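You operate a simulated robot arm through the tools that you are given. There is no shell and no other tool. Be economical: measure what you need, move in short steps, check, and stop when the job is done.

The job below is to be done with a simulated two-armed robot. You get a single attempt, and the scene is never put back.

Task
Hold the teal tray still and scrub off the juice, then line it and lay the yellow banana on it.
Fine: the white liner card; the scrubbing pad goes back. Set down upright: scrubbing pad. What is to be rubbed or washed off counts as gone when no trace of it is left.

It is judged by the outcome, as a careful person would: the job done as asked, and still so three seconds after it is handed in. It fails if anything else is knocked over, pushed out of place, dropped, spilled or broken.

Robot
Two 7-joint arms with two-finger parallel grippers on one trunk, on a base that drives. Base frame: it is fixed to the floor where the robot stands at the start and does not move with it; the origin is under the middle of the robot, x ahead of it, y to its left, z up; the surface under the hand at the start is at about z = 0.86. Readings come in m, rad, newtons and seconds.
The left shoulder is at the start at [0.124, 0.171, 1.162], the right one opposite. With the tool pointing down near the work surface each hand reaches from about 0.44 to 0.92 m from the robot's upright axis, wherever it stands, measured 20 degrees to its own side. Places, roughly: tray [0.5, 0, 0.9]. Payload 4.4 kg a hand.
Tool frame (each hand has its own): the origin (TCP) lies between the finger pads and is the grasp point; the fingertips stand 0.023 m ahead of it; z points along the fingers, y is the line along which they close. Largest opening 0.094 m; finger width 0.038, thickness 0.01; the body of the gripper, 0.054 by 0.096 m, starts 0.039 m behind the TCP.
Orientation is that of the tool frame in the base frame, as a unit quaternion [w, x, y, z]. With the fingers straight down and closing along the base's y, the tool's x points along the base's -x, its y along +y and its z along -z.

Tools
- The arms move only by the tool drive_tool. It takes "left_rows", "right_rows" or both (then of equal length, played together; a hand with none holds still); each is a list of rows, each an object of numbers (a shift or turn left out is 0, a gripper value left out holds the last): "rx", "ry", "rz": the turn, a rotation vector about the tool's x, y, z in rad; "tx", "ty", "tz": the shift along the tool's x, y, z in m; "gripper": the closure, from 0 (fully open) to 1 (shut). In form: [{"rx": .., "ry": .., "rz": .., "tx": .., "ty": .., "tz": .., "gripper": ..}, ...]. A call has 1 to 8 rows; each row shifts and turns the commanded pose from where the row before left it, along the tool's axes as they then stand. A row lasts 0.2 s, in which the tool goes at most 0.05 m and 0.15 rad; a call with a longer step from one row to the next is refused whole, and so is a gripper value outside its range. Where a pose cannot be reached the arm comes as near as it can. A force on the tool above 90 N (or 10 N above the force at the start of the call, whichever is more), or a blocked arm, ends the call early, and 0.2 s more pass. The fingers move at their own pace (about 0.072 m/s each) and stop on an object; they squeeze with about 37 N. The grip force told is the motor's: it shows also when the fingers shut on nothing. Time passes only in rows, and 0.2 s behind the last, so rows that do not move let the fingers close. The reply holds the time, the measured pose of the TCP, the force on the tool along the base axes, the opening and the grip force, in the units named above and with some noise, with the torque about the TCP (base axes, N m) and any sound that the robot's microphone picked up.
- Cameras (640 x 400 px; columns grow to the right, rows downward): "scene" is now at [0.2367, -0.0087, 1.3183]; the picture's right is [-0.10, -0.99, 0.00], its down [-0.53, 0.05, -0.85] and it looks along [0.84, -0.09, -0.53] (base axes); focal length 214 px, centre (320, 200). "left" rides on the left gripper at [0.086, -0.016, -0.075] in its tool frame; the picture's right is [0.18, 0.98, 0.00], its down [-0.58, 0.11, -0.81] and it looks along [-0.79, 0.15, 0.59] (tool axes); focal length 243 px, centre (320, 200). "right" rides on the right gripper at [0.086, 0.016, -0.074] in its tool frame; the picture's right is [-0.18, 0.98, 0.00], its down [-0.58, -0.11, -0.81] and it looks along [-0.79, -0.15, 0.59] (tool axes); focal length 243 px, centre (320, 200). There is no depth. A picture from a camera that has moved, and an enlarged one, comes with that camera's place and axes in the base frame and with its lens. The place of the scene camera against the robot may be out by one fixed shift of up to 0.018 m in any direction.
- grab_frame(camera): a new picture of that camera. No time passes.
- move_column(by): slides the trunk up (or, below 0, down) by that many m; the arms and the scene camera ride with it, the base frame stays. It gives what a move gives, with no picture.
- steer(legs): drives the robot by 1 to 6 legs, each [ahead, left, turn to the left] in m, m and rad, along the robot's own axes; the way and the turn of a leg run together, so that a leg with both is an arc; at most 1.5 m and 3.142 rad a leg. The arms and the cameras ride along, it lands a little off, and it stops where it bumps. It gives what a move gives.
- pan_tilt(pan, tilt): turns the head with the scene camera to pan (to the left, within 1.396 rad either way) and tilt (down, from -0.506 to 1.204), counted from straight ahead of the robot. It gives what a move gives.
- close_up(camera, box): a new picture of the part [left, top, right, bottom] of that camera's present view, enlarged. No time passes.
- finish_job(): hands the job in; it is judged then, once.

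Work in short steps. Places have to be worked out from the pictures, the camera data and where the tool is seen: move nearer, look again, correct. Check each grasp and each placing, and mend what went wrong. You have 120 turns and 100 pictures in all, those below and enlarged ones among them. Open the grippers and draw the arms clear of the work before you hand the job in, unless the task says otherwise; then end with one line.

The tools are called after "Emit:" by a JSON object that holds its "method" and its "body". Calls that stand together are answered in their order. drive_tool: Moves the arms, as the interface text tells. Its arguments: {"type":"object","properties":{"left_rows":{"type":"array","items":{"type":"object","properties":{"rx":{"type":"number"},"ry":{"type":"number"},"rz":{"type":"number"},"tx":{"type":"number"},"ty":{"type":"number"},"tz":{"type":"number"},"gripper":{"type":"number"}}}},"right_rows":{"type":"array","items":{"type":"object","properties":{"rx":{"type":"number"},"ry":{"type":"number"},"rz":{"type":"number"},"tx":{"type":"number"},"ty":{"type":"number"},"tz":{"type":"number"},"gripper":{"type":"number"}}}}},"required":[]} The other tools are called the same way: move_column (by) slides the trunk up or down; steer (legs) drives the base; pan_tilt (pan, tilt) turns the head that bears the scene camera; grab_frame (camera) takes a picture; close_up (camera, box) takes an enlarged picture of a part of a camera's view; finish_job () hands the job in.

At the start:

```text
time_s: 0.0
left_eef_pos: [0.5023, 0.3672, 1.1989]
left_orientation: [0.001, 0.0, 1.0, 0.0]
left_contact_force: [0.8, 0.7, -1.0]
left_wrist_torque: [0.01, 0.05, -0.01]
left_finger_gap: 0.0939
left_gripper_force: 0.0
right_eef_pos: [0.5243, -0.0788, 1.151]
right_orientation: [0.0, 0.0, 1.0, 0.001]
right_contact_force: [-0.2, 0.3, -0.4]
right_wrist_torque: [0.0, -0.02, 0.01]
right_finger_gap: 0.0938
right_gripper_force: 0.0
trunk travel left (down, up): [-0.175, 0.213]
robot x, y, heading: [0.0042, -0.0034, 0.001]
head pan, tilt: [-0.101, 0.559]
```

scene: 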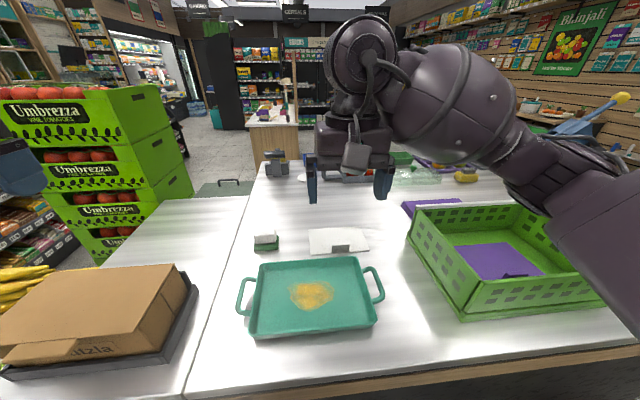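
right: 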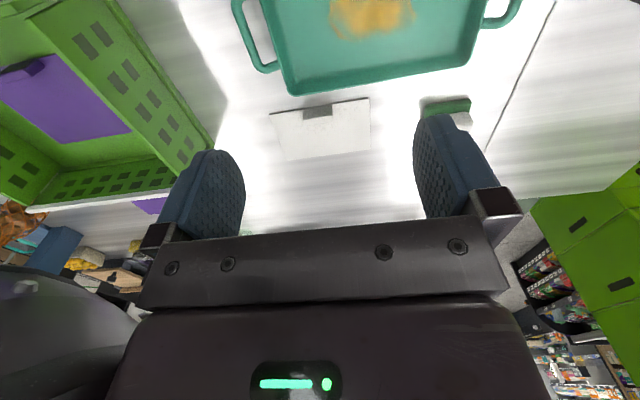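
left: 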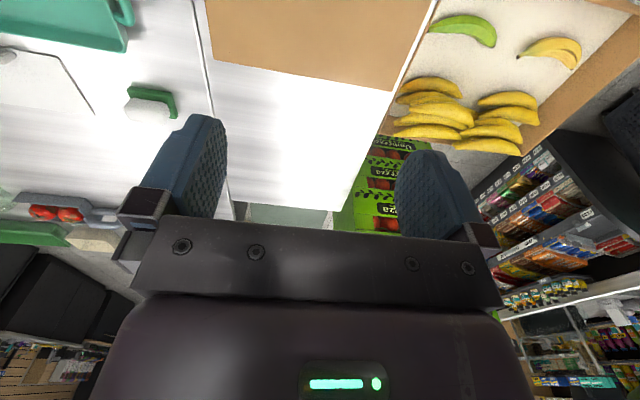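

I'll look closer at the tray, pad and liner, then at the far-right part where something yellow lies.

Emit:
{"method": "close_up", "body": {"camera": "scene", "box": [220, 210, 420, 350]}}

Emit:
{"method": "close_up", "body": {"camera": "scene", "box": [380, 140, 580, 265]}}

Emit:
{"method": "close_up", "body": {"camera": "left", "box": [340, 0, 640, 180]}}

```text
2.86 times, centred on (320, 280) of scene
camera zoom: at [0.2367, -0.0087, 1.3183], right [-0.1, -0.99, 0.0], down [-0.53, 0.05, -0.85], along [0.84, -0.09, -0.53], focal length 613 px, centre (320, -29)
```

zoom: 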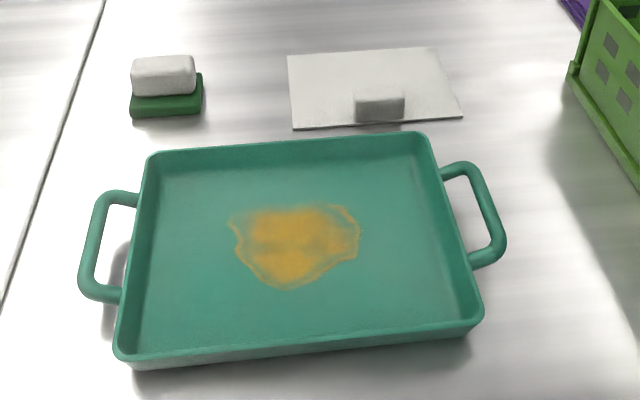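

```text
3.20 times, centred on (480, 202) of scene
camera zoom: at [0.2367, -0.0087, 1.3183], right [-0.1, -0.99, 0.0], down [-0.53, 0.05, -0.85], along [0.84, -0.09, -0.53], focal length 686 px, centre (-192, 192)
```

zoom: 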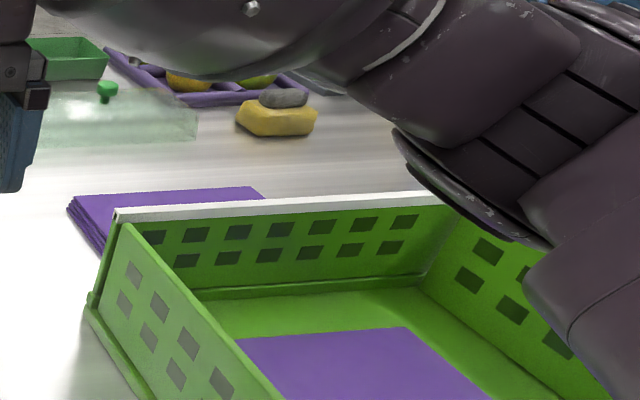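

```text
2.13 times, centred on (490, 90) of left
camera zoom: at [0.4166, 0.3522, 1.2728], right [-0.18, 0.98, 0.0], down [0.58, 0.11, 0.81], along [0.79, 0.15, -0.59], focal length 518 px, centre (-43, 435)
```

zoom: 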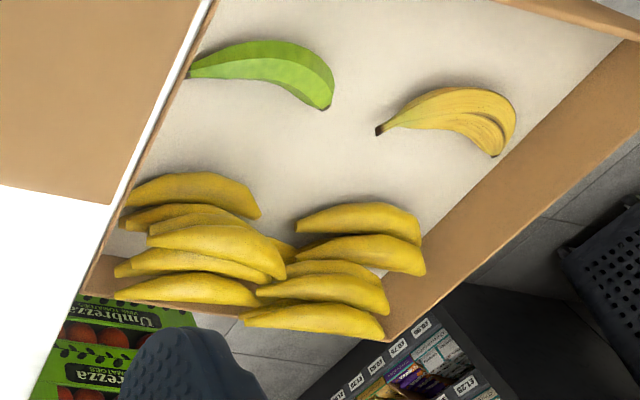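

A lone yellow banana lies beside a green one on a stand to the left. I'll turn the head left to see it.

Emit:
{"method": "pan_tilt", "body": {"pan": 1.1, "tilt": 0.7}}

Emit:
{"method": "grab_frame", "body": {"camera": "scene"}}

```text
time_s: 1.4
left_eef_pos: [0.5032, 0.368, 1.1998]
left_orientation: [0.0, 0.0, 1.0, 0.0]
left_contact_force: [0.6, 0.4, -0.1]
left_wrist_torque: [0.01, -0.01, 0.01]
left_finger_gap: 0.094
left_gripper_force: 0.1
right_eef_pos: [0.5243, -0.0789, 1.152]
right_orientation: [-0.001, -0.001, 1.0, 0.0]
right_contact_force: [0.3, -1.1, 0.6]
right_wrist_torque: [-0.03, -0.01, -0.02]
right_finger_gap: 0.0941
right_gripper_force: 0.0
trunk travel left (down, up): [-0.175, 0.213]
robot x, y, heading: [0.0042, -0.0005, -0.001]
head pan, tilt: [1.1, 0.7]
```

```text
93 pictures are left
camera scene: at [0.1862, 0.076, 1.3059], right [0.89, -0.45, 0.0], down [-0.29, -0.57, -0.77], along [0.35, 0.68, -0.64], focal length 214 px, centre (320, 200)
```

scene: 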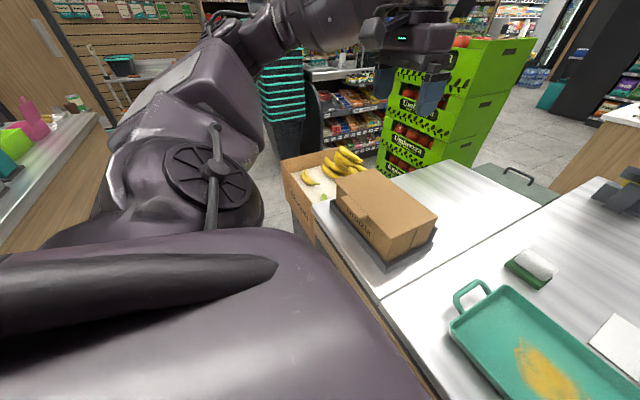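

Estimates: tray centre about (0.53,-0.02), right handle about (0.54,-0.19), pad about (0.71,0.105), card about (0.73,-0.11). I'll bring the right hand over the right handle and the left hand to where it sees the pad.

Emit:
{"method": "drive_tool", "body": {"left_rows": [{"ty": -0.001}, {"ty": -0.045, "tz": 0.017}, {"ty": -0.045, "tz": 0.017}, {"ty": -0.045, "tz": 0.017}, {"ty": -0.045, "tz": 0.017}, {"ty": -0.045, "tz": 0.016}, {"ty": -0.042, "tz": 0.016}], "right_rows": [{"tx": -0.003, "ty": -0.03, "tz": 0.02}, {"tx": -0.003, "ty": -0.03, "tz": 0.02}, {"tx": -0.003, "ty": -0.03, "tz": 0.02}, {"tx": -0.003, "ty": -0.018, "tz": 0.02}, {"tz": 0.02}, {}, {}]}}

Emit:
{"method": "grab_frame", "body": {"camera": "left"}}

Emit:
{"method": "grab_frame", "body": {"camera": "right"}}

```text
time_s: 3.0
left_eef_pos: [0.503, 0.0973, 1.1011]
left_orientation: [0.0, 0.002, 1.0, 0.0]
left_contact_force: [0.0, -0.9, -0.2]
left_wrist_torque: [0.0, -0.02, 0.01]
left_finger_gap: 0.094
left_gripper_force: 0.1
right_eef_pos: [0.5362, -0.1896, 1.0491]
right_orientation: [0.0, 0.0, 1.0, 0.0]
right_contact_force: [0.4, -0.3, 0.7]
right_wrist_torque: [-0.01, 0.03, -0.03]
right_finger_gap: 0.0942
right_gripper_force: 0.1
trunk travel left (down, up): [-0.175, 0.213]
robot x, y, heading: [-0.0028, 0.0012, -0.001]
head pan, tilt: [1.1, 0.7]
```

```text
92 pictures are left
camera left: at [0.4172, 0.0809, 1.1749], right [-0.18, 0.98, 0.0], down [0.58, 0.11, 0.81], along [0.79, 0.15, -0.59], focal length 243 px, centre (320, 200)
```

left: 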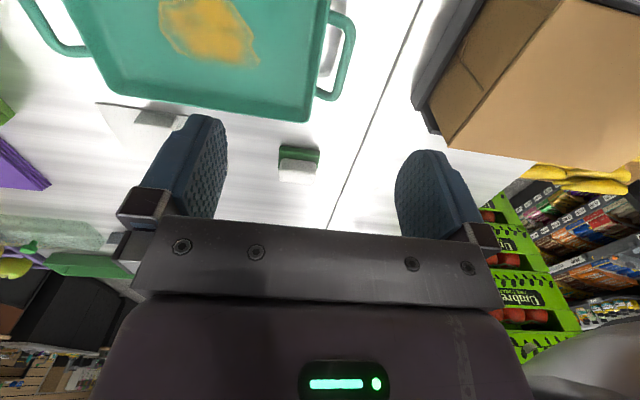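

```text
91 pictures are left
camera right: at [0.4502, -0.1724, 1.123], right [0.18, 0.98, 0.0], down [0.58, -0.11, 0.81], along [0.79, -0.15, -0.59], focal length 243 px, centre (320, 200)
```

right: 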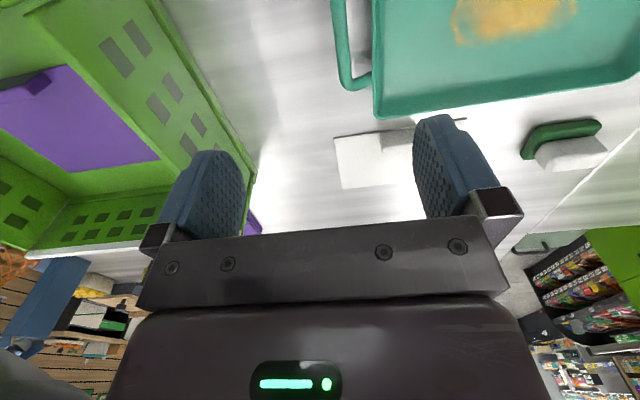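

I'll zoom in on the pad and on the handle.

Emit:
{"method": "close_up", "body": {"camera": "left", "box": [240, 100, 400, 200]}}

Emit:
{"method": "close_up", "body": {"camera": "right", "box": [300, 0, 620, 200]}}

```text
4.00 times, centred on (320, 150) of left
camera zoom: at [0.4172, 0.0809, 1.1749], right [-0.18, 0.98, 0.0], down [0.58, 0.11, 0.81], along [0.79, 0.15, -0.59], focal length 970 px, centre (320, 400)
```

zoom: 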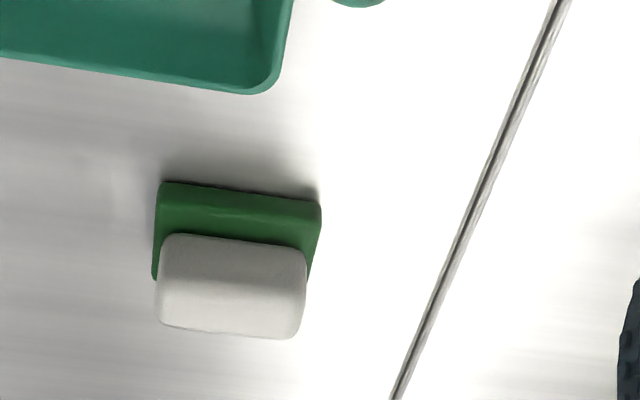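

```text
2.00 times, centred on (460, 100) of right
camera zoom: at [0.4502, -0.1724, 1.123], right [0.18, 0.98, 0.0], down [0.58, -0.11, 0.81], along [0.79, -0.15, -0.59], focal length 485 px, centre (40, 400)
```

zoom: 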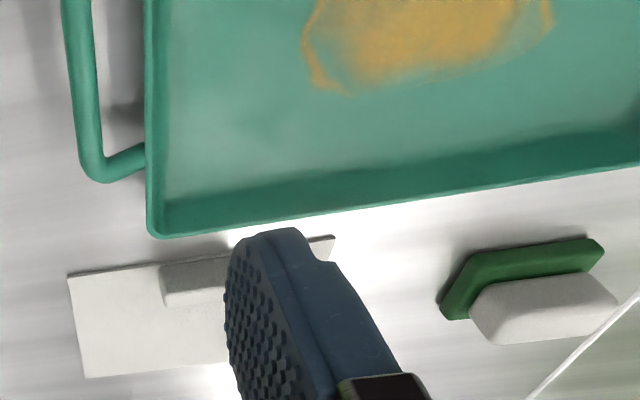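

Pad centre about (0.723,0.101), with its handle at z 0.88–0.91. The right handle bar is at y≈-0.17. I'll turn the left hand 90° and lower the right hand over the handle.

Emit:
{"method": "drive_tool", "body": {"left_rows": [{"rz": 0.143}, {"rz": 0.143}, {"rz": 0.143}, {"rz": 0.143}, {"rz": 0.143}, {"rz": 0.143}, {"rz": 0.143}, {"rz": 0.143}], "right_rows": [{"ty": 0.01, "tz": 0.02}, {"ty": 0.01, "tz": 0.02}, {"tz": 0.02}, {"tz": 0.02}, {"tz": 0.02}, {}, {}, {}]}}

Emit:
{"method": "drive_tool", "body": {"left_rows": [{"rz": 0.143}, {"rz": 0.143}, {"rz": 0.141}, {"ty": 0.045, "tz": 0.01}, {"ty": 0.045, "tz": 0.01}, {"ty": 0.045, "tz": 0.01}, {"ty": 0.045, "tz": 0.01}, {"ty": 0.04, "tz": 0.01, "tx": 0.004}]}}

Emit:
{"method": "grab_frame", "body": {"camera": "left"}}

Emit:
{"method": "grab_frame", "body": {"camera": "right"}}

```text
time_s: 4.8
left_eef_pos: [0.5025, 0.1009, 1.0992]
left_orientation: [0.0, 0.542, 0.84, 0.0]
left_contact_force: [1.1, -0.2, 0.4]
left_wrist_torque: [0.0, -0.03, -0.01]
left_finger_gap: 0.0939
left_gripper_force: 0.0
right_eef_pos: [0.5369, -0.1668, 0.9511]
right_orientation: [0.001, 0.0, 1.0, 0.0]
right_contact_force: [-0.3, -0.1, -0.1]
right_wrist_torque: [0.01, 0.02, 0.0]
right_finger_gap: 0.0939
right_gripper_force: 0.1
trunk travel left (down, up): [-0.175, 0.213]
robot x, y, heading: [-0.0009, -0.0018, -0.001]
head pan, tilt: [1.1, 0.7]
```

```text
time_s: 6.6
left_eef_pos: [0.7244, 0.1057, 1.0469]
left_orientation: [-0.001, 0.707, 0.708, -0.001]
left_contact_force: [0.9, -0.3, 0.3]
left_wrist_torque: [0.02, -0.01, 0.01]
left_finger_gap: 0.0943
left_gripper_force: 0.0
right_eef_pos: [0.5379, -0.1659, 0.9507]
right_orientation: [-0.001, -0.001, 1.0, 0.001]
right_contact_force: [-0.1, -0.5, 0.0]
right_wrist_torque: [-0.01, 0.03, -0.01]
right_finger_gap: 0.0938
right_gripper_force: 0.2
trunk travel left (down, up): [-0.175, 0.213]
robot x, y, heading: [0.0009, 0.0002, -0.0]
head pan, tilt: [1.1, 0.7]
```

```text
88 pictures are left
camera left: at [0.7077, 0.1903, 1.1204], right [0.98, 0.18, 0.0], down [0.11, -0.58, 0.81], along [0.15, -0.79, -0.59], focal length 243 px, centre (320, 200)
```

left: 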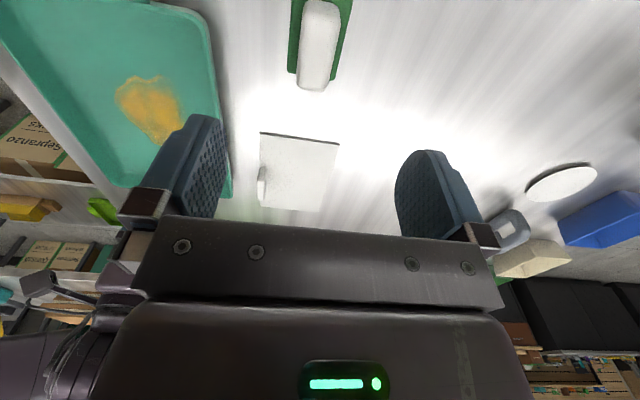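

```text
87 pictures are left
camera right: at [0.4509, -0.1497, 1.0244], right [0.18, 0.98, 0.0], down [0.58, -0.11, 0.81], along [0.79, -0.15, -0.59], focal length 243 px, centre (320, 200)
```

right: 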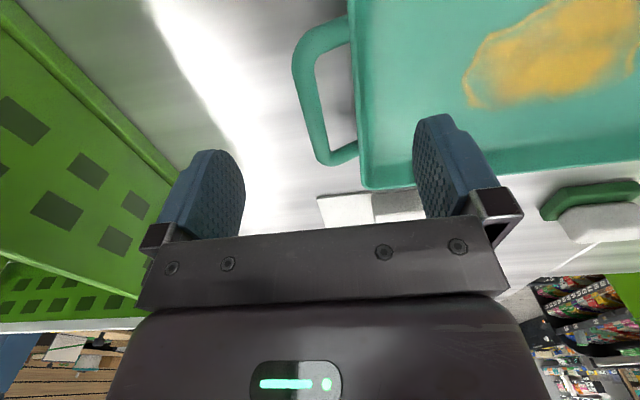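

The handle bar is at y≈-0.173 with about a 2 cm gap to the tray wall, so I narrow the right gripper first. The left hand descends over the pad handle.

Emit:
{"method": "drive_tool", "body": {"left_rows": [{"tx": -0.004, "ty": -0.002, "tz": 0.03}, {"tz": 0.03}, {"tz": 0.03}, {"tz": 0.025}, {"tz": 0.015}, {}], "right_rows": [{"tx": -0.006, "ty": -0.007, "gripper": 0.73}, {}, {}, {"tz": 0.013}, {"tz": 0.01}, {}]}}

Emit:
{"method": "grab_frame", "body": {"camera": "right"}}

Emit:
{"method": "grab_frame", "body": {"camera": "left"}}

```text
time_s: 8.0
left_eef_pos: [0.7209, 0.0996, 0.921]
left_orientation: [0.002, 0.707, 0.707, 0.001]
left_contact_force: [0.3, 1.0, -0.1]
left_wrist_torque: [-0.02, 0.01, 0.01]
left_finger_gap: 0.094
left_gripper_force: 0.1
right_eef_pos: [0.5427, -0.1743, 0.9309]
right_orientation: [0.002, -0.001, 1.0, 0.0]
right_contact_force: [-0.8, -0.7, -0.8]
right_wrist_torque: [-0.02, 0.0, -0.01]
right_finger_gap: 0.0255
right_gripper_force: 0.0
trunk travel left (down, up): [-0.175, 0.213]
robot x, y, heading: [-0.0022, 0.0007, -0.001]
head pan, tilt: [1.1, 0.7]
```

```text
86 pictures are left
camera right: at [0.4548, -0.1573, 1.0032], right [0.18, 0.98, 0.0], down [0.58, -0.11, 0.81], along [0.79, -0.15, -0.59], focal length 243 px, centre (320, 200)
```

right: 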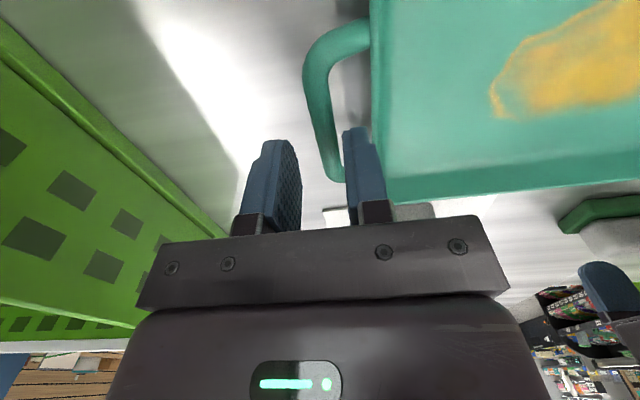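

```text
85 pictures are left
camera left: at [0.7057, 0.186, 0.9953], right [0.98, 0.18, 0.0], down [0.11, -0.58, 0.81], along [0.15, -0.79, -0.59], focal length 243 px, centre (320, 200)
```

left: 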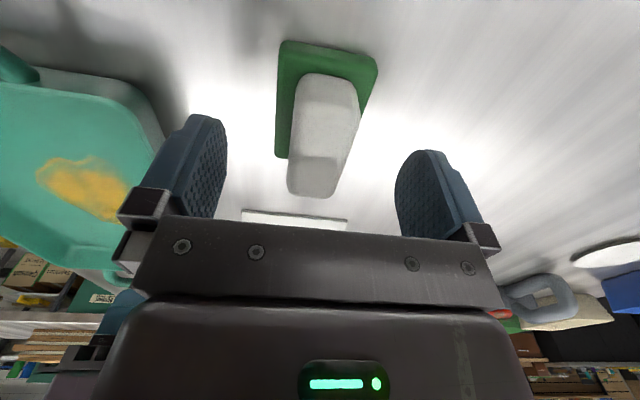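

Both hands are aligned. I'll lower the right onto the bar and close it, and lower the left a little and close on the pad handle.

Emit:
{"method": "drive_tool", "body": {"left_rows": [{"tz": 0.007}, {"tz": 0.006}, {"gripper": 1}, {}, {}, {}, {}], "right_rows": [{"ty": 0.002, "tz": 0.015}, {"tz": 0.015}, {"tz": 0.012}, {}, {"gripper": 1}, {}, {}]}}

Emit:
{"method": "grab_frame", "body": {"camera": "right"}}

Emit:
{"method": "grab_frame", "body": {"camera": "left"}}

```text
time_s: 9.6
left_eef_pos: [0.7187, 0.0975, 0.912]
left_orientation: [0.002, 0.707, 0.708, 0.005]
left_contact_force: [3.2, 2.3, 5.3]
left_wrist_torque: [0.03, -0.04, -0.01]
left_finger_gap: 0.0294
left_gripper_force: 36.9
right_eef_pos: [0.5384, -0.1731, 0.8878]
right_orientation: [0.002, -0.001, 1.0, 0.001]
right_contact_force: [0.6, -0.5, 0.7]
right_wrist_torque: [0.0, -0.06, -0.08]
right_finger_gap: 0.0112
right_gripper_force: 37.3
trunk travel left (down, up): [-0.175, 0.213]
robot x, y, heading: [0.0022, 0.0001, 0.0]
head pan, tilt: [1.1, 0.7]
```

```text
84 pictures are left
camera right: at [0.4506, -0.1571, 0.9617], right [0.18, 0.98, 0.0], down [0.58, -0.11, 0.81], along [0.8, -0.15, -0.59], focal length 243 px, centre (320, 200)
```

right: 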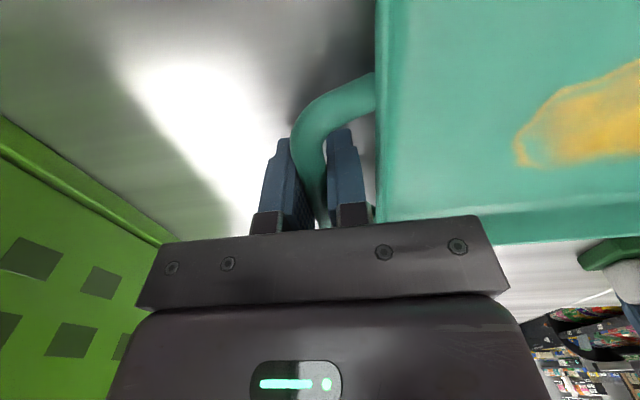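

```text
83 pictures are left
camera left: at [0.7028, 0.1838, 0.9861], right [0.98, 0.18, 0.01], down [0.1, -0.58, 0.81], along [0.15, -0.79, -0.59], focal length 243 px, centre (320, 200)
```

left: 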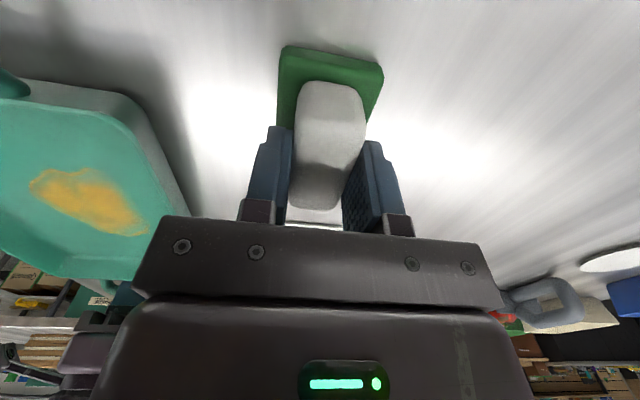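

Both grips hold. I'll lift the pad and bring the head back over the tray.

Emit:
{"method": "drive_tool", "body": {"left_rows": [{"tz": -0.03}, {"tz": -0.03}, {"tz": -0.03}, {}]}}

Emit:
{"method": "pan_tilt", "body": {"pan": -0.05, "tilt": 0.8}}

Emit:
{"method": "grab_frame", "body": {"camera": "scene"}}

```text
time_s: 10.6
left_eef_pos: [0.722, 0.0995, 0.9933]
left_orientation: [-0.001, 0.707, 0.707, -0.002]
left_contact_force: [0.7, 0.0, -0.2]
left_wrist_torque: [0.02, -0.02, -0.01]
left_finger_gap: 0.0294
left_gripper_force: 37.0
right_eef_pos: [0.5395, -0.1725, 0.8829]
right_orientation: [-0.002, 0.0, 1.0, -0.001]
right_contact_force: [0.6, 0.0, -1.1]
right_wrist_torque: [-0.18, 0.02, -0.01]
right_finger_gap: 0.0111
right_gripper_force: 37.0
trunk travel left (down, up): [-0.175, 0.213]
robot x, y, heading: [-0.0002, -0.0009, -0.001]
head pan, tilt: [1.1, 0.7]
```

```text
time_s: 12.0
left_eef_pos: [0.7234, 0.0987, 0.9962]
left_orientation: [0.0, 0.707, 0.707, 0.001]
left_contact_force: [0.4, -0.7, -0.3]
left_wrist_torque: [0.02, -0.01, 0.02]
left_finger_gap: 0.0294
left_gripper_force: 36.8
right_eef_pos: [0.5401, -0.172, 0.8862]
right_orientation: [-0.001, 0.001, 1.0, 0.0]
right_contact_force: [-0.2, 1.0, 1.5]
right_wrist_torque: [-0.09, 0.23, -0.12]
right_finger_gap: 0.0109
right_gripper_force: 37.3
trunk travel left (down, up): [-0.175, 0.213]
robot x, y, heading: [0.0012, 0.0011, -0.001]
head pan, tilt: [-0.051, 0.799]
```

```text
82 pictures are left
camera scene: at [0.2281, -0.0036, 1.2977], right [-0.05, -1.0, 0.0], down [-0.72, 0.04, -0.7], along [0.7, -0.03, -0.72], focal length 214 px, centre (320, 200)
```

scene: 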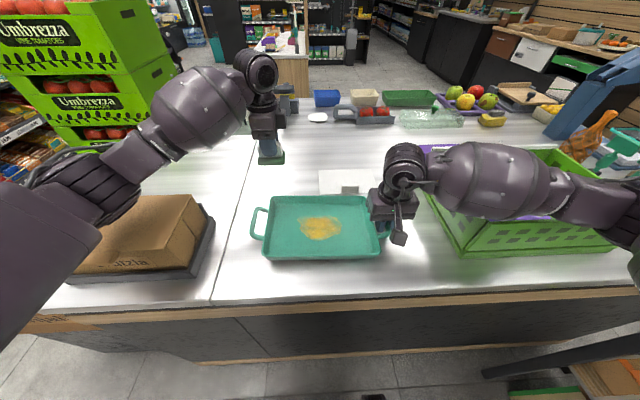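

I'll zoom on the juice and on the yellow object to the far right.

Emit:
{"method": "close_up", "body": {"camera": "scene", "box": [240, 180, 400, 280]}}

Emit:
{"method": "close_up", "body": {"camera": "scene", "box": [400, 70, 560, 170]}}

```text
4.00 times, centred on (320, 230) of scene
camera zoom: at [0.2281, -0.0036, 1.2977], right [-0.05, -1.0, 0.0], down [-0.72, 0.04, -0.7], along [0.7, -0.03, -0.72], focal length 858 px, centre (320, 80)
```

zoom: 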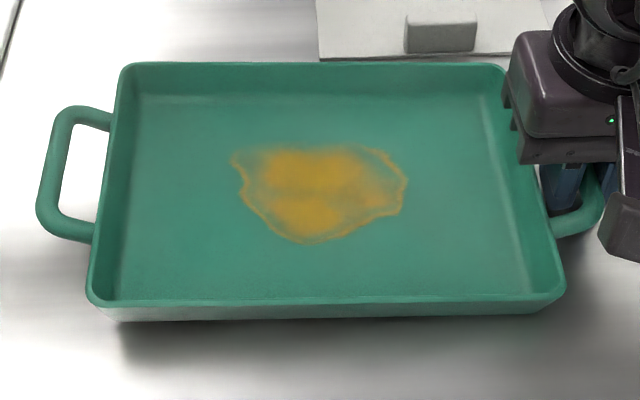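

```text
4.00 times, centred on (480, 120) of scene
camera zoom: at [0.2281, -0.0036, 1.2977], right [-0.05, -1.0, 0.0], down [-0.72, 0.04, -0.7], along [0.7, -0.03, -0.72], focal length 858 px, centre (-320, 520)
```

zoom: 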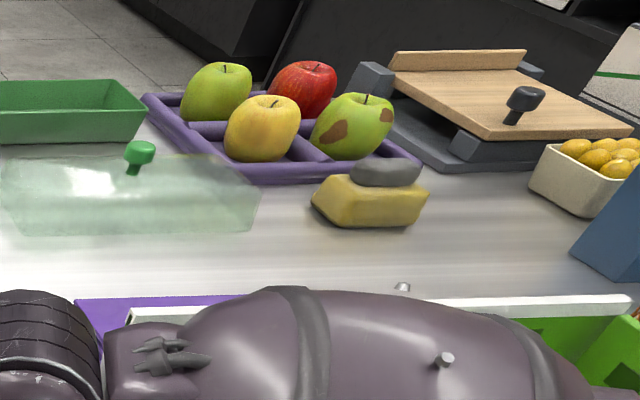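

The other yellow thing is a sponge with a grey handle, so I leave it alone. The juice spans about x 0.505–0.58, y -0.075–0.035. I'll bring the pad over it and lower toward the tray floor.

Emit:
{"method": "drive_tool", "body": {"left_rows": [{"tx": -0.027, "ty": -0.0445}, {"tx": -0.027, "ty": -0.0445}, {"tx": -0.027, "ty": -0.0445}, {"tx": -0.027, "ty": -0.0445}, {"tz": 0.025}, {"tz": 0.025}, {"tz": 0.015}, {}]}}

Emit:
{"method": "drive_tool", "body": {"left_rows": [{"tz": 0.005}, {"tz": 0.004}, {"tz": 0.003}, {"tz": 0.003}, {}]}}

```text
refused: row 1 steps farther than a row can; nothing moved
```

```text
time_s: 13.2
left_eef_pos: [0.7198, 0.0998, 0.9803]
left_orientation: [0.0, 0.706, 0.708, 0.0]
left_contact_force: [0.5, -0.2, 0.5]
left_wrist_torque: [0.0, 0.0, 0.02]
left_finger_gap: 0.0292
left_gripper_force: 37.1
right_eef_pos: [0.5408, -0.1722, 0.8872]
right_orientation: [0.0, 0.0, 1.0, 0.001]
right_contact_force: [1.1, 0.5, 4.8]
right_wrist_torque: [0.01, 0.49, -0.08]
right_finger_gap: 0.0109
right_gripper_force: 37.0
trunk travel left (down, up): [-0.175, 0.213]
robot x, y, heading: [0.0022, 0.0033, -0.001]
head pan, tilt: [-0.051, 0.799]
```

The step was too long; I'll redo it with shorter rows.

Emit:
{"method": "drive_tool", "body": {"left_rows": [{"tx": -0.022, "ty": -0.035}, {"tx": -0.022, "ty": -0.035}, {"tx": -0.022, "ty": -0.035}, {"tx": -0.022, "ty": -0.035}, {"tx": -0.022, "ty": -0.035}, {"tz": 0.025}, {"tz": 0.025}, {}]}}

Emit:
{"method": "grab_frame", "body": {"camera": "scene"}}

```text
time_s: 15.2
left_eef_pos: [0.5479, -0.0159, 0.969]
left_orientation: [0.023, 0.706, 0.707, 0.034]
left_contact_force: [2.9, 0.6, 2.9]
left_wrist_torque: [0.07, 0.18, 0.0]
left_finger_gap: 0.0294
left_gripper_force: 37.0
right_eef_pos: [0.5294, -0.181, 0.8987]
right_orientation: [0.011, 0.0, 1.0, 0.004]
right_contact_force: [-0.4, 0.5, 1.0]
right_wrist_torque: [0.15, 0.13, 0.12]
right_finger_gap: 0.0112
right_gripper_force: 37.0
trunk travel left (down, up): [-0.175, 0.213]
robot x, y, heading: [-0.0019, -0.0032, -0.001]
head pan, tilt: [-0.051, 0.799]
stopped in row 8 (left hand): the arm was blocked; the commanded pose is now the measured one
```

```text
79 pictures are left
camera scene: at [0.209, -0.0151, 1.3044], right [-0.05, -1.0, -0.01], down [-0.71, 0.04, -0.71], along [0.71, -0.03, -0.71], focal length 214 px, centre (320, 200)
```

scene: 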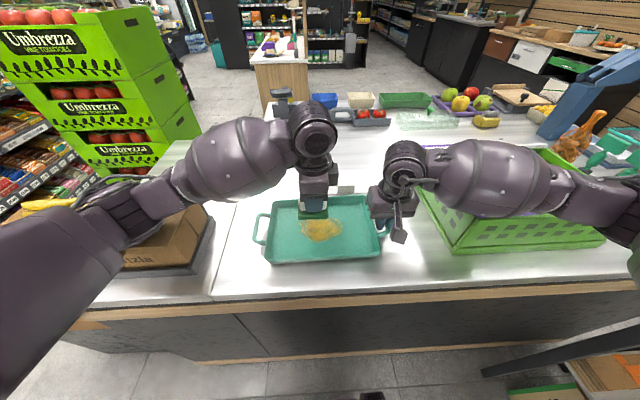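

The left elbow seems to be resting on the cardboard box and pushing the robot back. I'll lift the left hand straight away.

Emit:
{"method": "drive_tool", "body": {"left_rows": [{"tz": -0.03}, {"tz": -0.03}, {}]}}

Emit:
{"method": "grab_frame", "body": {"camera": "scene"}}

```text
time_s: 16.0
left_eef_pos: [0.5484, -0.0116, 1.0051]
left_orientation: [0.011, 0.707, 0.707, 0.015]
left_contact_force: [0.1, 0.0, -2.6]
left_wrist_torque: [-0.06, -0.03, -0.01]
left_finger_gap: 0.0293
left_gripper_force: 36.9
right_eef_pos: [0.5377, -0.175, 0.8869]
right_orientation: [0.0, 0.001, 1.0, 0.0]
right_contact_force: [-1.0, 2.4, 4.7]
right_wrist_torque: [0.05, -0.49, 0.16]
right_finger_gap: 0.011
right_gripper_force: 37.2
trunk travel left (down, up): [-0.175, 0.213]
robot x, y, heading: [0.0026, 0.0, -0.004]
head pan, tilt: [-0.051, 0.799]
```

```text
78 pictures are left
camera scene: at [0.225, -0.0061, 1.2974], right [-0.05, -1.0, 0.0], down [-0.71, 0.04, -0.7], along [0.7, -0.04, -0.71], focal length 214 px, centre (320, 200)
```

scene: 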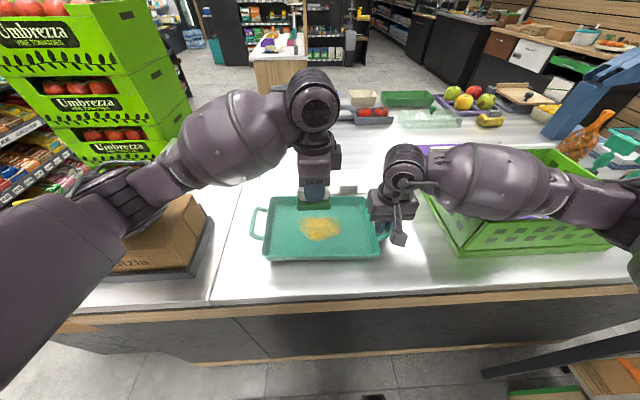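

Recovered. I'll release the handle, raise both hands, and raise the trunk so the elbows clear the box.

Emit:
{"method": "drive_tool", "body": {"left_rows": [{"tz": -0.02}, {"tz": -0.02}, {}, {}, {}, {}], "right_rows": [{"gripper": 0.73}, {}, {}, {"tz": -0.03}, {"tz": -0.03}, {}]}}

Emit:
{"method": "move_column", "body": {"by": 0.15}}

Emit:
{"method": "grab_frame", "body": {"camera": "scene"}}

```text
time_s: 17.4
left_eef_pos: [0.552, -0.0097, 1.0445]
left_orientation: [0.011, 0.707, 0.707, 0.013]
left_contact_force: [1.2, -0.1, -0.8]
left_wrist_torque: [-0.02, 0.01, 0.02]
left_finger_gap: 0.0292
left_gripper_force: 37.1
right_eef_pos: [0.5419, -0.1733, 0.9459]
right_orientation: [0.0, 0.001, 1.0, 0.0]
right_contact_force: [0.2, 0.8, -0.8]
right_wrist_torque: [0.01, 0.01, -0.02]
right_finger_gap: 0.0258
right_gripper_force: 0.0
trunk travel left (down, up): [-0.175, 0.213]
robot x, y, heading: [-0.0014, -0.0006, -0.003]
head pan, tilt: [-0.051, 0.799]
```

```text
time_s: 19.1
left_eef_pos: [0.5514, -0.0102, 1.1929]
left_orientation: [0.011, 0.707, 0.707, 0.014]
left_contact_force: [-0.2, 0.5, -0.7]
left_wrist_torque: [0.02, 0.01, 0.01]
left_finger_gap: 0.0296
left_gripper_force: 37.0
right_eef_pos: [0.5414, -0.1738, 1.0954]
right_orientation: [-0.001, 0.0, 1.0, 0.0]
right_contact_force: [-0.4, -0.3, 0.3]
right_wrist_torque: [-0.01, -0.01, 0.01]
right_finger_gap: 0.0251
right_gripper_force: 0.0
trunk travel left (down, up): [-0.325, 0.063]
robot x, y, heading: [0.0005, -0.0028, -0.002]
head pan, tilt: [-0.051, 0.799]
```

```text
77 pictures are left
camera scene: at [0.1351, -0.0047, 1.4578], right [-0.05, -1.0, 0.0], down [-0.72, 0.04, -0.7], along [0.7, -0.04, -0.72], focal length 214 px, centre (320, 200)
```

scene: 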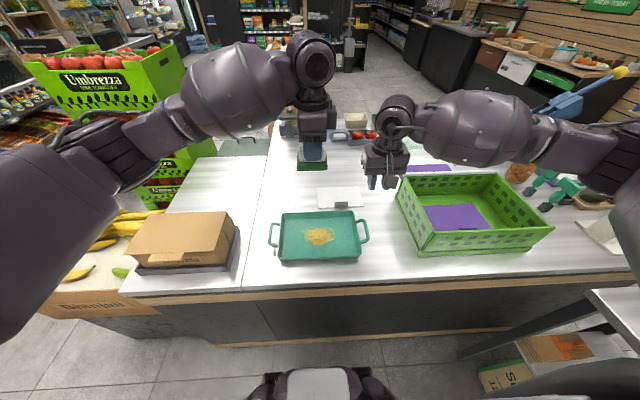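

I'll level the left tool and lower both hands again, then recheck the handle alignment.

Emit:
{"method": "drive_tool", "body": {"left_rows": [{"rx": 0.035, "ry": -0.004, "tz": 0.04}, {"tz": 0.04}, {"tz": 0.04}, {"tz": 0.04}, {"tz": 0.03}, {}], "right_rows": [{"tz": 0.04}, {"tz": 0.04}, {"tz": 0.04}, {"tz": 0.04}, {"tz": 0.005}, {}]}}

Emit:
{"method": "grab_frame", "body": {"camera": "right"}}

Emit:
{"method": "grab_frame", "body": {"camera": "scene"}}

```text
time_s: 20.5
left_eef_pos: [0.5556, -0.0104, 1.0023]
left_orientation: [0.001, 0.707, 0.707, 0.001]
left_contact_force: [0.5, -0.1, -1.4]
left_wrist_torque: [-0.04, -0.02, -0.01]
left_finger_gap: 0.0293
left_gripper_force: 37.1
right_eef_pos: [0.5424, -0.1746, 0.931]
right_orientation: [0.001, 0.001, 1.0, 0.0]
right_contact_force: [-0.1, -0.1, -0.4]
right_wrist_torque: [0.02, -0.01, -0.01]
right_finger_gap: 0.0254
right_gripper_force: 0.1
trunk travel left (down, up): [-0.325, 0.063]
robot x, y, heading: [-0.0023, 0.0016, -0.007]
head pan, tilt: [-0.051, 0.799]
```

```text
76 pictures are left
camera right: at [0.4552, -0.1575, 1.0046], right [0.19, 0.98, 0.0], down [0.58, -0.11, 0.81], along [0.79, -0.15, -0.59], focal length 243 px, centre (320, 200)
```

right: 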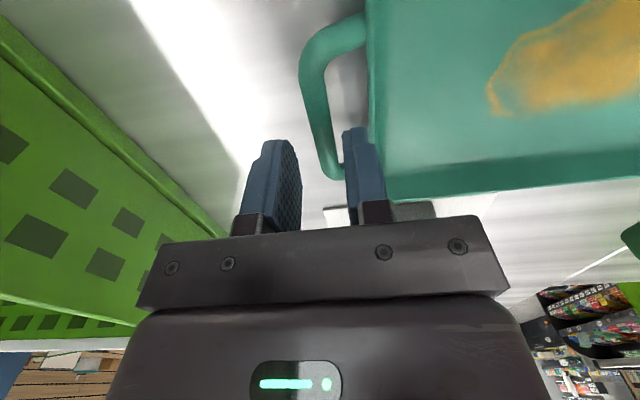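

```text
75 pictures are left
camera scene: at [0.1346, -0.0047, 1.458], right [-0.05, -1.0, 0.0], down [-0.72, 0.04, -0.7], along [0.7, -0.04, -0.72], focal length 214 px, centre (320, 200)
```

scene: 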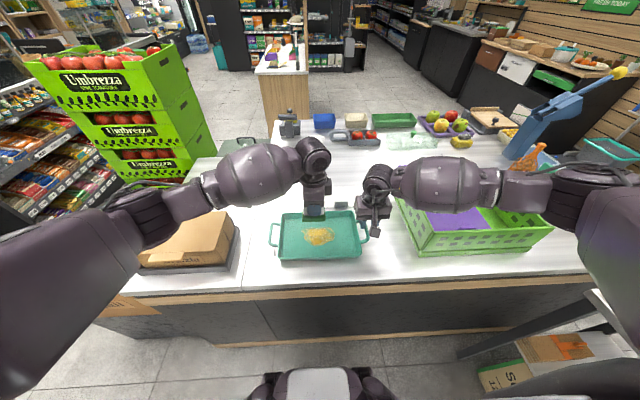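

Alignment is still good. I'll grip the handle again and lower the left hand cautiously.

Emit:
{"method": "drive_tool", "body": {"left_rows": [{}, {}, {}, {}, {}, {"tz": 0.02}, {"tz": 0.02}, {}], "right_rows": [{"tz": 0.015}, {"tz": 0.015}, {"tz": 0.013}, {"gripper": 1}, {}, {}, {}, {}]}}

Emit:
{"method": "grab_frame", "body": {"camera": "scene"}}

```text
time_s: 22.3
left_eef_pos: [0.5555, -0.009, 0.963]
left_orientation: [0.0, 0.707, 0.707, 0.001]
left_contact_force: [-0.3, -0.5, -1.6]
left_wrist_torque: [-0.05, 0.0, 0.0]
left_finger_gap: 0.0292
left_gripper_force: 36.7
right_eef_pos: [0.5409, -0.1742, 0.8876]
right_orientation: [0.001, 0.001, 1.0, 0.0]
right_contact_force: [-0.5, -0.1, 0.4]
right_wrist_torque: [-0.02, 0.09, 0.03]
right_finger_gap: 0.011
right_gripper_force: 36.4
trunk travel left (down, up): [-0.325, 0.063]
robot x, y, heading: [-0.0001, -0.003, 0.0]
head pan, tilt: [-0.051, 0.799]
```

```text
74 pictures are left
camera scene: at [0.1347, -0.0047, 1.458], right [-0.05, -1.0, 0.0], down [-0.72, 0.04, -0.7], along [0.7, -0.04, -0.72], focal length 214 px, centre (320, 200)
```

scene: 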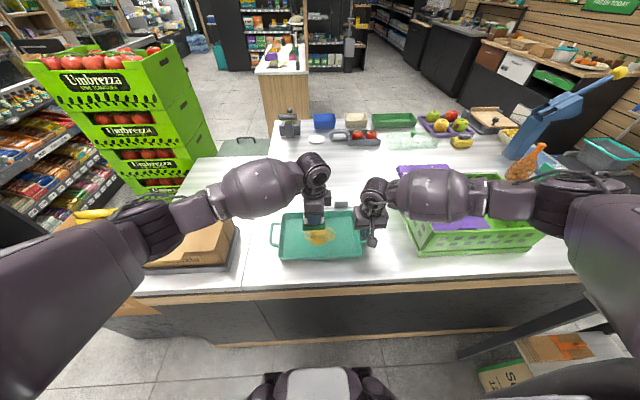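

No contact so far. I'll lower the pad to the tray floor in small steps.

Emit:
{"method": "drive_tool", "body": {"left_rows": [{"ty": -0.01, "tz": 0.02}, {"tz": 0.015}, {"tz": 0.004}, {"tz": 0.004}, {"tz": 0.003}, {"tz": 0.003}, {}]}}

```text
time_s: 23.9
left_eef_pos: [0.5439, -0.0111, 0.9155]
left_orientation: [0.002, 0.707, 0.707, 0.001]
left_contact_force: [-4.1, 2.2, 17.3]
left_wrist_torque: [0.36, 0.31, -0.06]
left_finger_gap: 0.0294
left_gripper_force: 37.0
right_eef_pos: [0.54, -0.1749, 0.8871]
right_orientation: [0.0, 0.001, 1.0, -0.001]
right_contact_force: [3.3, -1.2, -4.3]
right_wrist_torque: [0.01, 0.14, -0.29]
right_finger_gap: 0.0109
right_gripper_force: 37.2
trunk travel left (down, up): [-0.325, 0.063]
robot x, y, heading: [0.0003, -0.0012, -0.0]
head pan, tilt: [-0.051, 0.799]
```

Contact at 17 N. I'll scrub in strokes along y, stepping in x.

Emit:
{"method": "drive_tool", "body": {"left_rows": [{"tx": 0.028}, {"tx": -0.035}, {"tx": -0.035}, {"ty": -0.02}, {"tx": 0.035}, {"tx": 0.035}, {"ty": 0.02}, {"tx": -0.035}]}}

Emit:
{"method": "drive_tool", "body": {"left_rows": [{"tx": -0.035}, {"ty": 0.018}, {"tx": 0.035}, {"tx": 0.035}, {"ty": 0.01}, {"tx": -0.035}, {"tx": -0.035}, {"ty": -0.028, "tx": 0.03}]}}

Emit:
{"method": "grab_frame", "body": {"camera": "scene"}}

Emit:
{"method": "close_up", "body": {"camera": "scene", "box": [260, 190, 388, 270]}}

```text
time_s: 25.7
left_eef_pos: [0.5432, -0.0188, 0.9149]
left_orientation: [-0.001, 0.707, 0.707, 0.002]
left_contact_force: [-3.1, 10.9, 13.4]
left_wrist_torque: [0.07, 0.11, -0.11]
left_finger_gap: 0.0294
left_gripper_force: 37.0
right_eef_pos: [0.5416, -0.1776, 0.8892]
right_orientation: [0.001, 0.002, 1.0, -0.003]
right_contact_force: [4.1, -13.5, -1.9]
right_wrist_torque: [0.16, -0.55, -1.01]
right_finger_gap: 0.0113
right_gripper_force: 37.1
trunk travel left (down, up): [-0.325, 0.063]
robot x, y, heading: [0.0003, 0.0025, -0.002]
head pan, tilt: [-0.051, 0.799]
```

```text
time_s: 27.5
left_eef_pos: [0.5435, -0.0203, 0.9161]
left_orientation: [0.002, 0.707, 0.707, -0.001]
left_contact_force: [2.0, -3.0, 8.8]
left_wrist_torque: [0.13, -0.09, 0.04]
left_finger_gap: 0.0294
left_gripper_force: 37.2
right_eef_pos: [0.539, -0.1694, 0.8884]
right_orientation: [0.001, -0.003, 1.0, 0.0]
right_contact_force: [-3.4, 6.6, 0.8]
right_wrist_torque: [-0.13, -0.84, 0.69]
right_finger_gap: 0.0109
right_gripper_force: 36.9
trunk travel left (down, up): [-0.325, 0.063]
robot x, y, heading: [0.0015, -0.002, 0.0]
head pan, tilt: [-0.051, 0.799]
```

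```text
73 pictures are left
camera scene: at [0.1336, -0.0023, 1.458], right [-0.05, -1.0, 0.0], down [-0.72, 0.04, -0.7], along [0.7, -0.04, -0.72], focal length 214 px, centre (320, 200)
```

scene: 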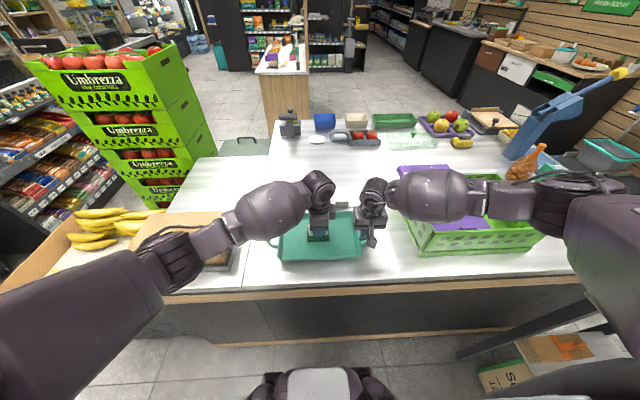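

```text
5.00 times, centred on (324, 230) of scene
camera zoom: at [0.1336, -0.0023, 1.458], right [-0.05, -1.0, 0.0], down [-0.72, 0.04, -0.7], along [0.7, -0.04, -0.72], focal length 1072 px, centre (300, 50)
```

zoom: 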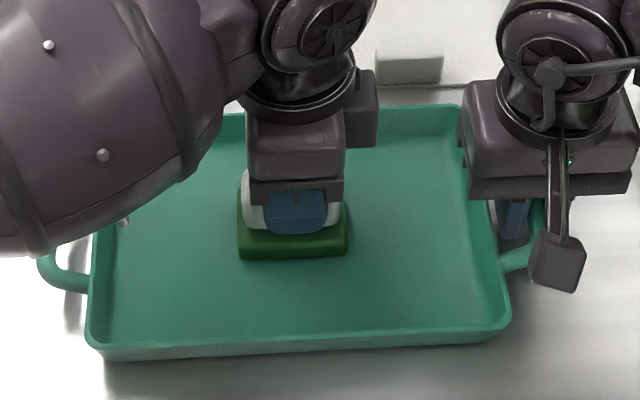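

The visible floor looks clean. I'll do one more pass and then lift and look under the hand.

Emit:
{"method": "drive_tool", "body": {"left_rows": [{"tx": 0.035}, {"ty": 0.02}, {"tx": -0.035}, {"tx": -0.035}, {"ty": -0.035}, {"tx": 0.035}, {"tx": 0.035}, {"ty": 0.015, "tx": -0.02}]}}

Emit:
{"method": "drive_tool", "body": {"left_rows": [{"tx": -0.03}, {"tx": 0.02}, {"tz": -0.02}, {"tz": -0.03}, {"tz": -0.03}, {}]}}

Emit:
{"method": "drive_tool", "body": {"left_rows": [{"tx": 0.027, "ty": 0.036}, {"tx": 0.027, "ty": 0.036}, {"tx": 0.027, "ty": 0.036}, {"tx": 0.02, "ty": 0.036}, {"tx": 0.01, "ty": 0.03}, {}]}}

Emit:
{"method": "close_up", "body": {"camera": "scene", "box": [260, 190, 388, 270]}}

Emit:
{"method": "grab_frame", "body": {"camera": "left"}}

```text
time_s: 29.3
left_eef_pos: [0.5438, -0.0059, 0.9154]
left_orientation: [0.002, 0.707, 0.707, 0.002]
left_contact_force: [-2.0, 5.0, 12.5]
left_wrist_torque: [0.31, 0.19, -0.04]
left_finger_gap: 0.0292
left_gripper_force: 37.0
right_eef_pos: [0.5411, -0.1755, 0.8887]
right_orientation: [0.001, 0.002, 1.0, 0.0]
right_contact_force: [5.0, -7.1, 0.7]
right_wrist_torque: [0.25, 0.38, -0.42]
right_finger_gap: 0.0108
right_gripper_force: 36.7
trunk travel left (down, up): [-0.325, 0.063]
robot x, y, heading: [0.0013, -0.0031, 0.004]
head pan, tilt: [-0.051, 0.799]
```

```text
time_s: 30.7
left_eef_pos: [0.5419, -0.0156, 0.9946]
left_orientation: [0.0, 0.707, 0.707, 0.0]
left_contact_force: [-0.2, -0.1, -1.4]
left_wrist_torque: [-0.04, 0.0, 0.0]
left_finger_gap: 0.0289
left_gripper_force: 37.6
right_eef_pos: [0.5406, -0.1743, 0.8887]
right_orientation: [0.0, 0.001, 1.0, 0.0]
right_contact_force: [0.0, 0.3, 4.0]
right_wrist_torque: [-0.02, 0.06, 0.06]
right_finger_gap: 0.0109
right_gripper_force: 36.9
trunk travel left (down, up): [-0.325, 0.063]
robot x, y, heading: [0.0007, -0.0049, -0.003]
head pan, tilt: [-0.051, 0.799]
```

```text
time_s: 32.1
left_eef_pos: [0.7178, 0.0957, 0.9945]
left_orientation: [0.002, 0.707, 0.707, 0.0]
left_contact_force: [-0.4, -0.7, -0.7]
left_wrist_torque: [-0.01, -0.02, -0.03]
left_finger_gap: 0.0293
left_gripper_force: 38.0
right_eef_pos: [0.5406, -0.1742, 0.8883]
right_orientation: [0.001, 0.001, 1.0, 0.0]
right_contact_force: [0.6, 1.2, 4.6]
right_wrist_torque: [-0.04, 0.05, 0.06]
right_finger_gap: 0.0111
right_gripper_force: 36.8
trunk travel left (down, up): [-0.325, 0.063]
robot x, y, heading: [-0.0014, -0.0004, -0.004]
head pan, tilt: [-0.051, 0.799]
```

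```text
5.00 times, centred on (324, 230) of scene
camera zoom: at [0.1344, -0.0045, 1.458], right [-0.05, -1.0, 0.0], down [-0.72, 0.04, -0.7], along [0.7, -0.04, -0.72], focal length 1072 px, centre (300, 50)
```

zoom: 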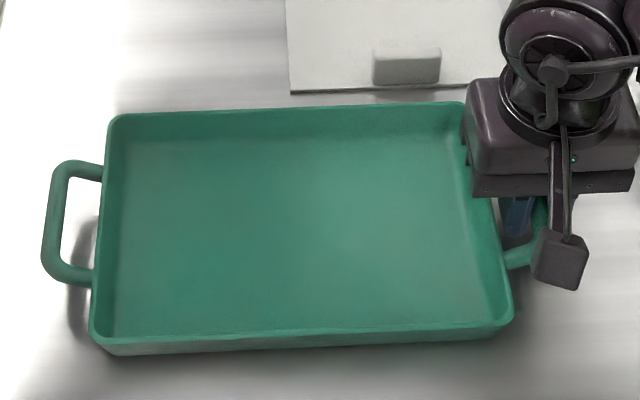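

```text
70 pictures are left
camera left: at [0.7016, 0.1821, 1.0695], right [0.98, 0.18, 0.0], down [0.11, -0.58, 0.81], along [0.15, -0.79, -0.59], focal length 243 px, centre (320, 200)
```

left: 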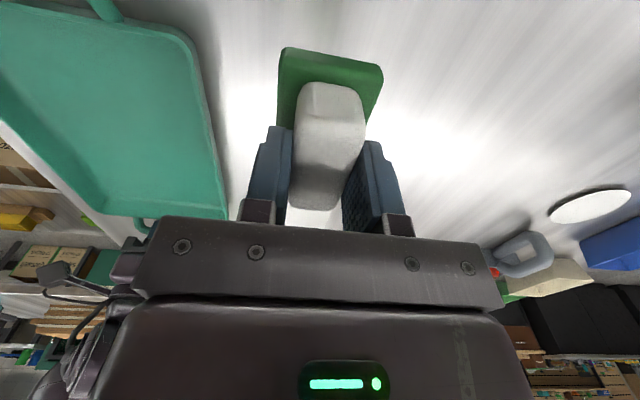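

The tray is clean. I'll set the pad back at its place (0.72, 0.10).

Emit:
{"method": "drive_tool", "body": {"left_rows": [{"tx": 0.003, "ty": 0.003, "tz": 0.03}, {"tz": 0.03}, {"tz": 0.015}, {"tz": 0.005}, {"tz": 0.003}, {}]}}

```text
time_s: 33.5
left_eef_pos: [0.7199, 0.0963, 0.9123]
left_orientation: [0.001, 0.707, 0.707, 0.001]
left_contact_force: [0.2, 0.4, -0.7]
left_wrist_torque: [-0.01, -0.01, 0.0]
left_finger_gap: 0.0292
left_gripper_force: 36.8
right_eef_pos: [0.5403, -0.175, 0.8888]
right_orientation: [0.0, 0.002, 1.0, 0.0]
right_contact_force: [-0.5, -0.1, 4.9]
right_wrist_torque: [-0.02, 0.0, -0.02]
right_finger_gap: 0.011
right_gripper_force: 36.7
trunk travel left (down, up): [-0.325, 0.063]
robot x, y, heading: [-0.0014, -0.0042, -0.002]
head pan, tilt: [-0.051, 0.799]
```

No contact yet; a few millimetres lower.

Emit:
{"method": "drive_tool", "body": {"left_rows": [{"tz": 0.002}, {"tz": 0.002}, {}]}}

```text
time_s: 34.3
left_eef_pos: [0.7195, 0.0966, 0.9119]
left_orientation: [0.002, 0.708, 0.707, 0.002]
left_contact_force: [-1.1, 3.6, 21.1]
left_wrist_torque: [0.16, 0.38, -0.08]
left_finger_gap: 0.0296
left_gripper_force: 36.9
right_eef_pos: [0.5387, -0.1749, 0.8893]
right_orientation: [0.001, 0.002, 1.0, 0.0]
right_contact_force: [-0.3, -0.4, 0.2]
right_wrist_torque: [-0.04, 0.06, 0.03]
right_finger_gap: 0.011
right_gripper_force: 36.6
trunk travel left (down, up): [-0.325, 0.063]
robot x, y, heading: [0.0005, 0.0008, -0.002]
head pan, tilt: [-0.051, 0.799]
```

Contact made. I'll release the pad and the handle, and raise both hands.

Emit:
{"method": "drive_tool", "body": {"left_rows": [{"tz": -0.002}, {"gripper": 0.3}, {}, {}, {"tz": -0.03}, {"tz": -0.04}, {"tz": -0.04}, {}], "right_rows": [{"gripper": 0.73}, {}, {}, {}, {"tz": -0.03}, {"tz": -0.04}, {"tz": -0.04}, {}]}}

Emit:
{"method": "grab_frame", "body": {"camera": "left"}}

Emit:
{"method": "grab_frame", "body": {"camera": "right"}}

```text
time_s: 36.1
left_eef_pos: [0.72, 0.0968, 1.0211]
left_orientation: [0.0, 0.707, 0.707, 0.0]
left_contact_force: [-0.1, 0.2, 0.0]
left_wrist_torque: [-0.01, 0.04, -0.01]
left_finger_gap: 0.066
left_gripper_force: 0.2
right_eef_pos: [0.5418, -0.174, 0.9982]
right_orientation: [0.0, 0.002, 1.0, 0.001]
right_contact_force: [0.2, -0.4, 0.1]
right_wrist_torque: [0.01, 0.01, -0.01]
right_finger_gap: 0.0254
right_gripper_force: 0.0
trunk travel left (down, up): [-0.325, 0.063]
robot x, y, heading: [0.0004, 0.0011, -0.003]
head pan, tilt: [-0.051, 0.799]
```

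```text
69 pictures are left
camera left: at [0.7048, 0.1839, 1.0945], right [0.98, 0.18, 0.0], down [0.11, -0.58, 0.81], along [0.15, -0.79, -0.59], focal length 243 px, centre (320, 200)
```

left: 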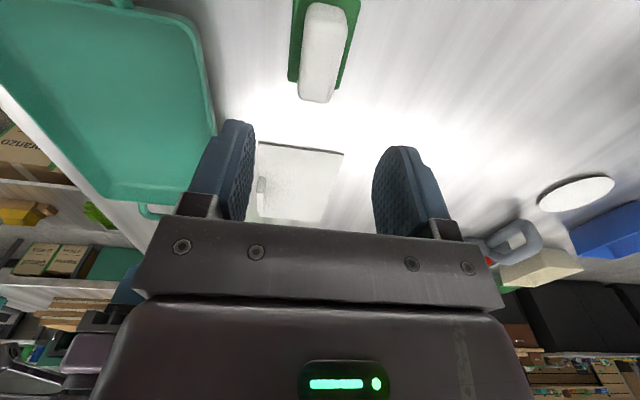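

```text
68 pictures are left
camera right: at [0.454, -0.1581, 1.0722], right [0.19, 0.98, 0.0], down [0.58, -0.11, 0.81], along [0.79, -0.15, -0.59], focal length 243 px, centre (320, 200)
```

right: 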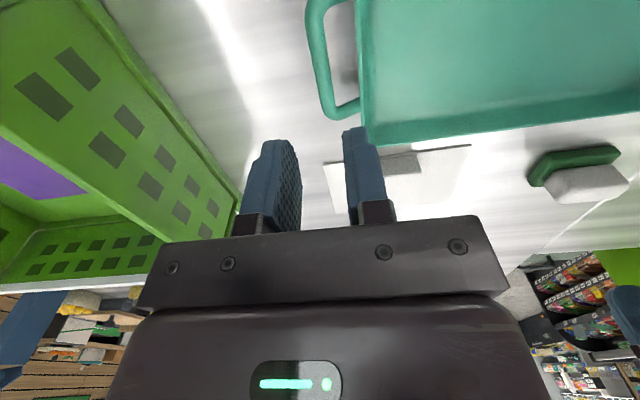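

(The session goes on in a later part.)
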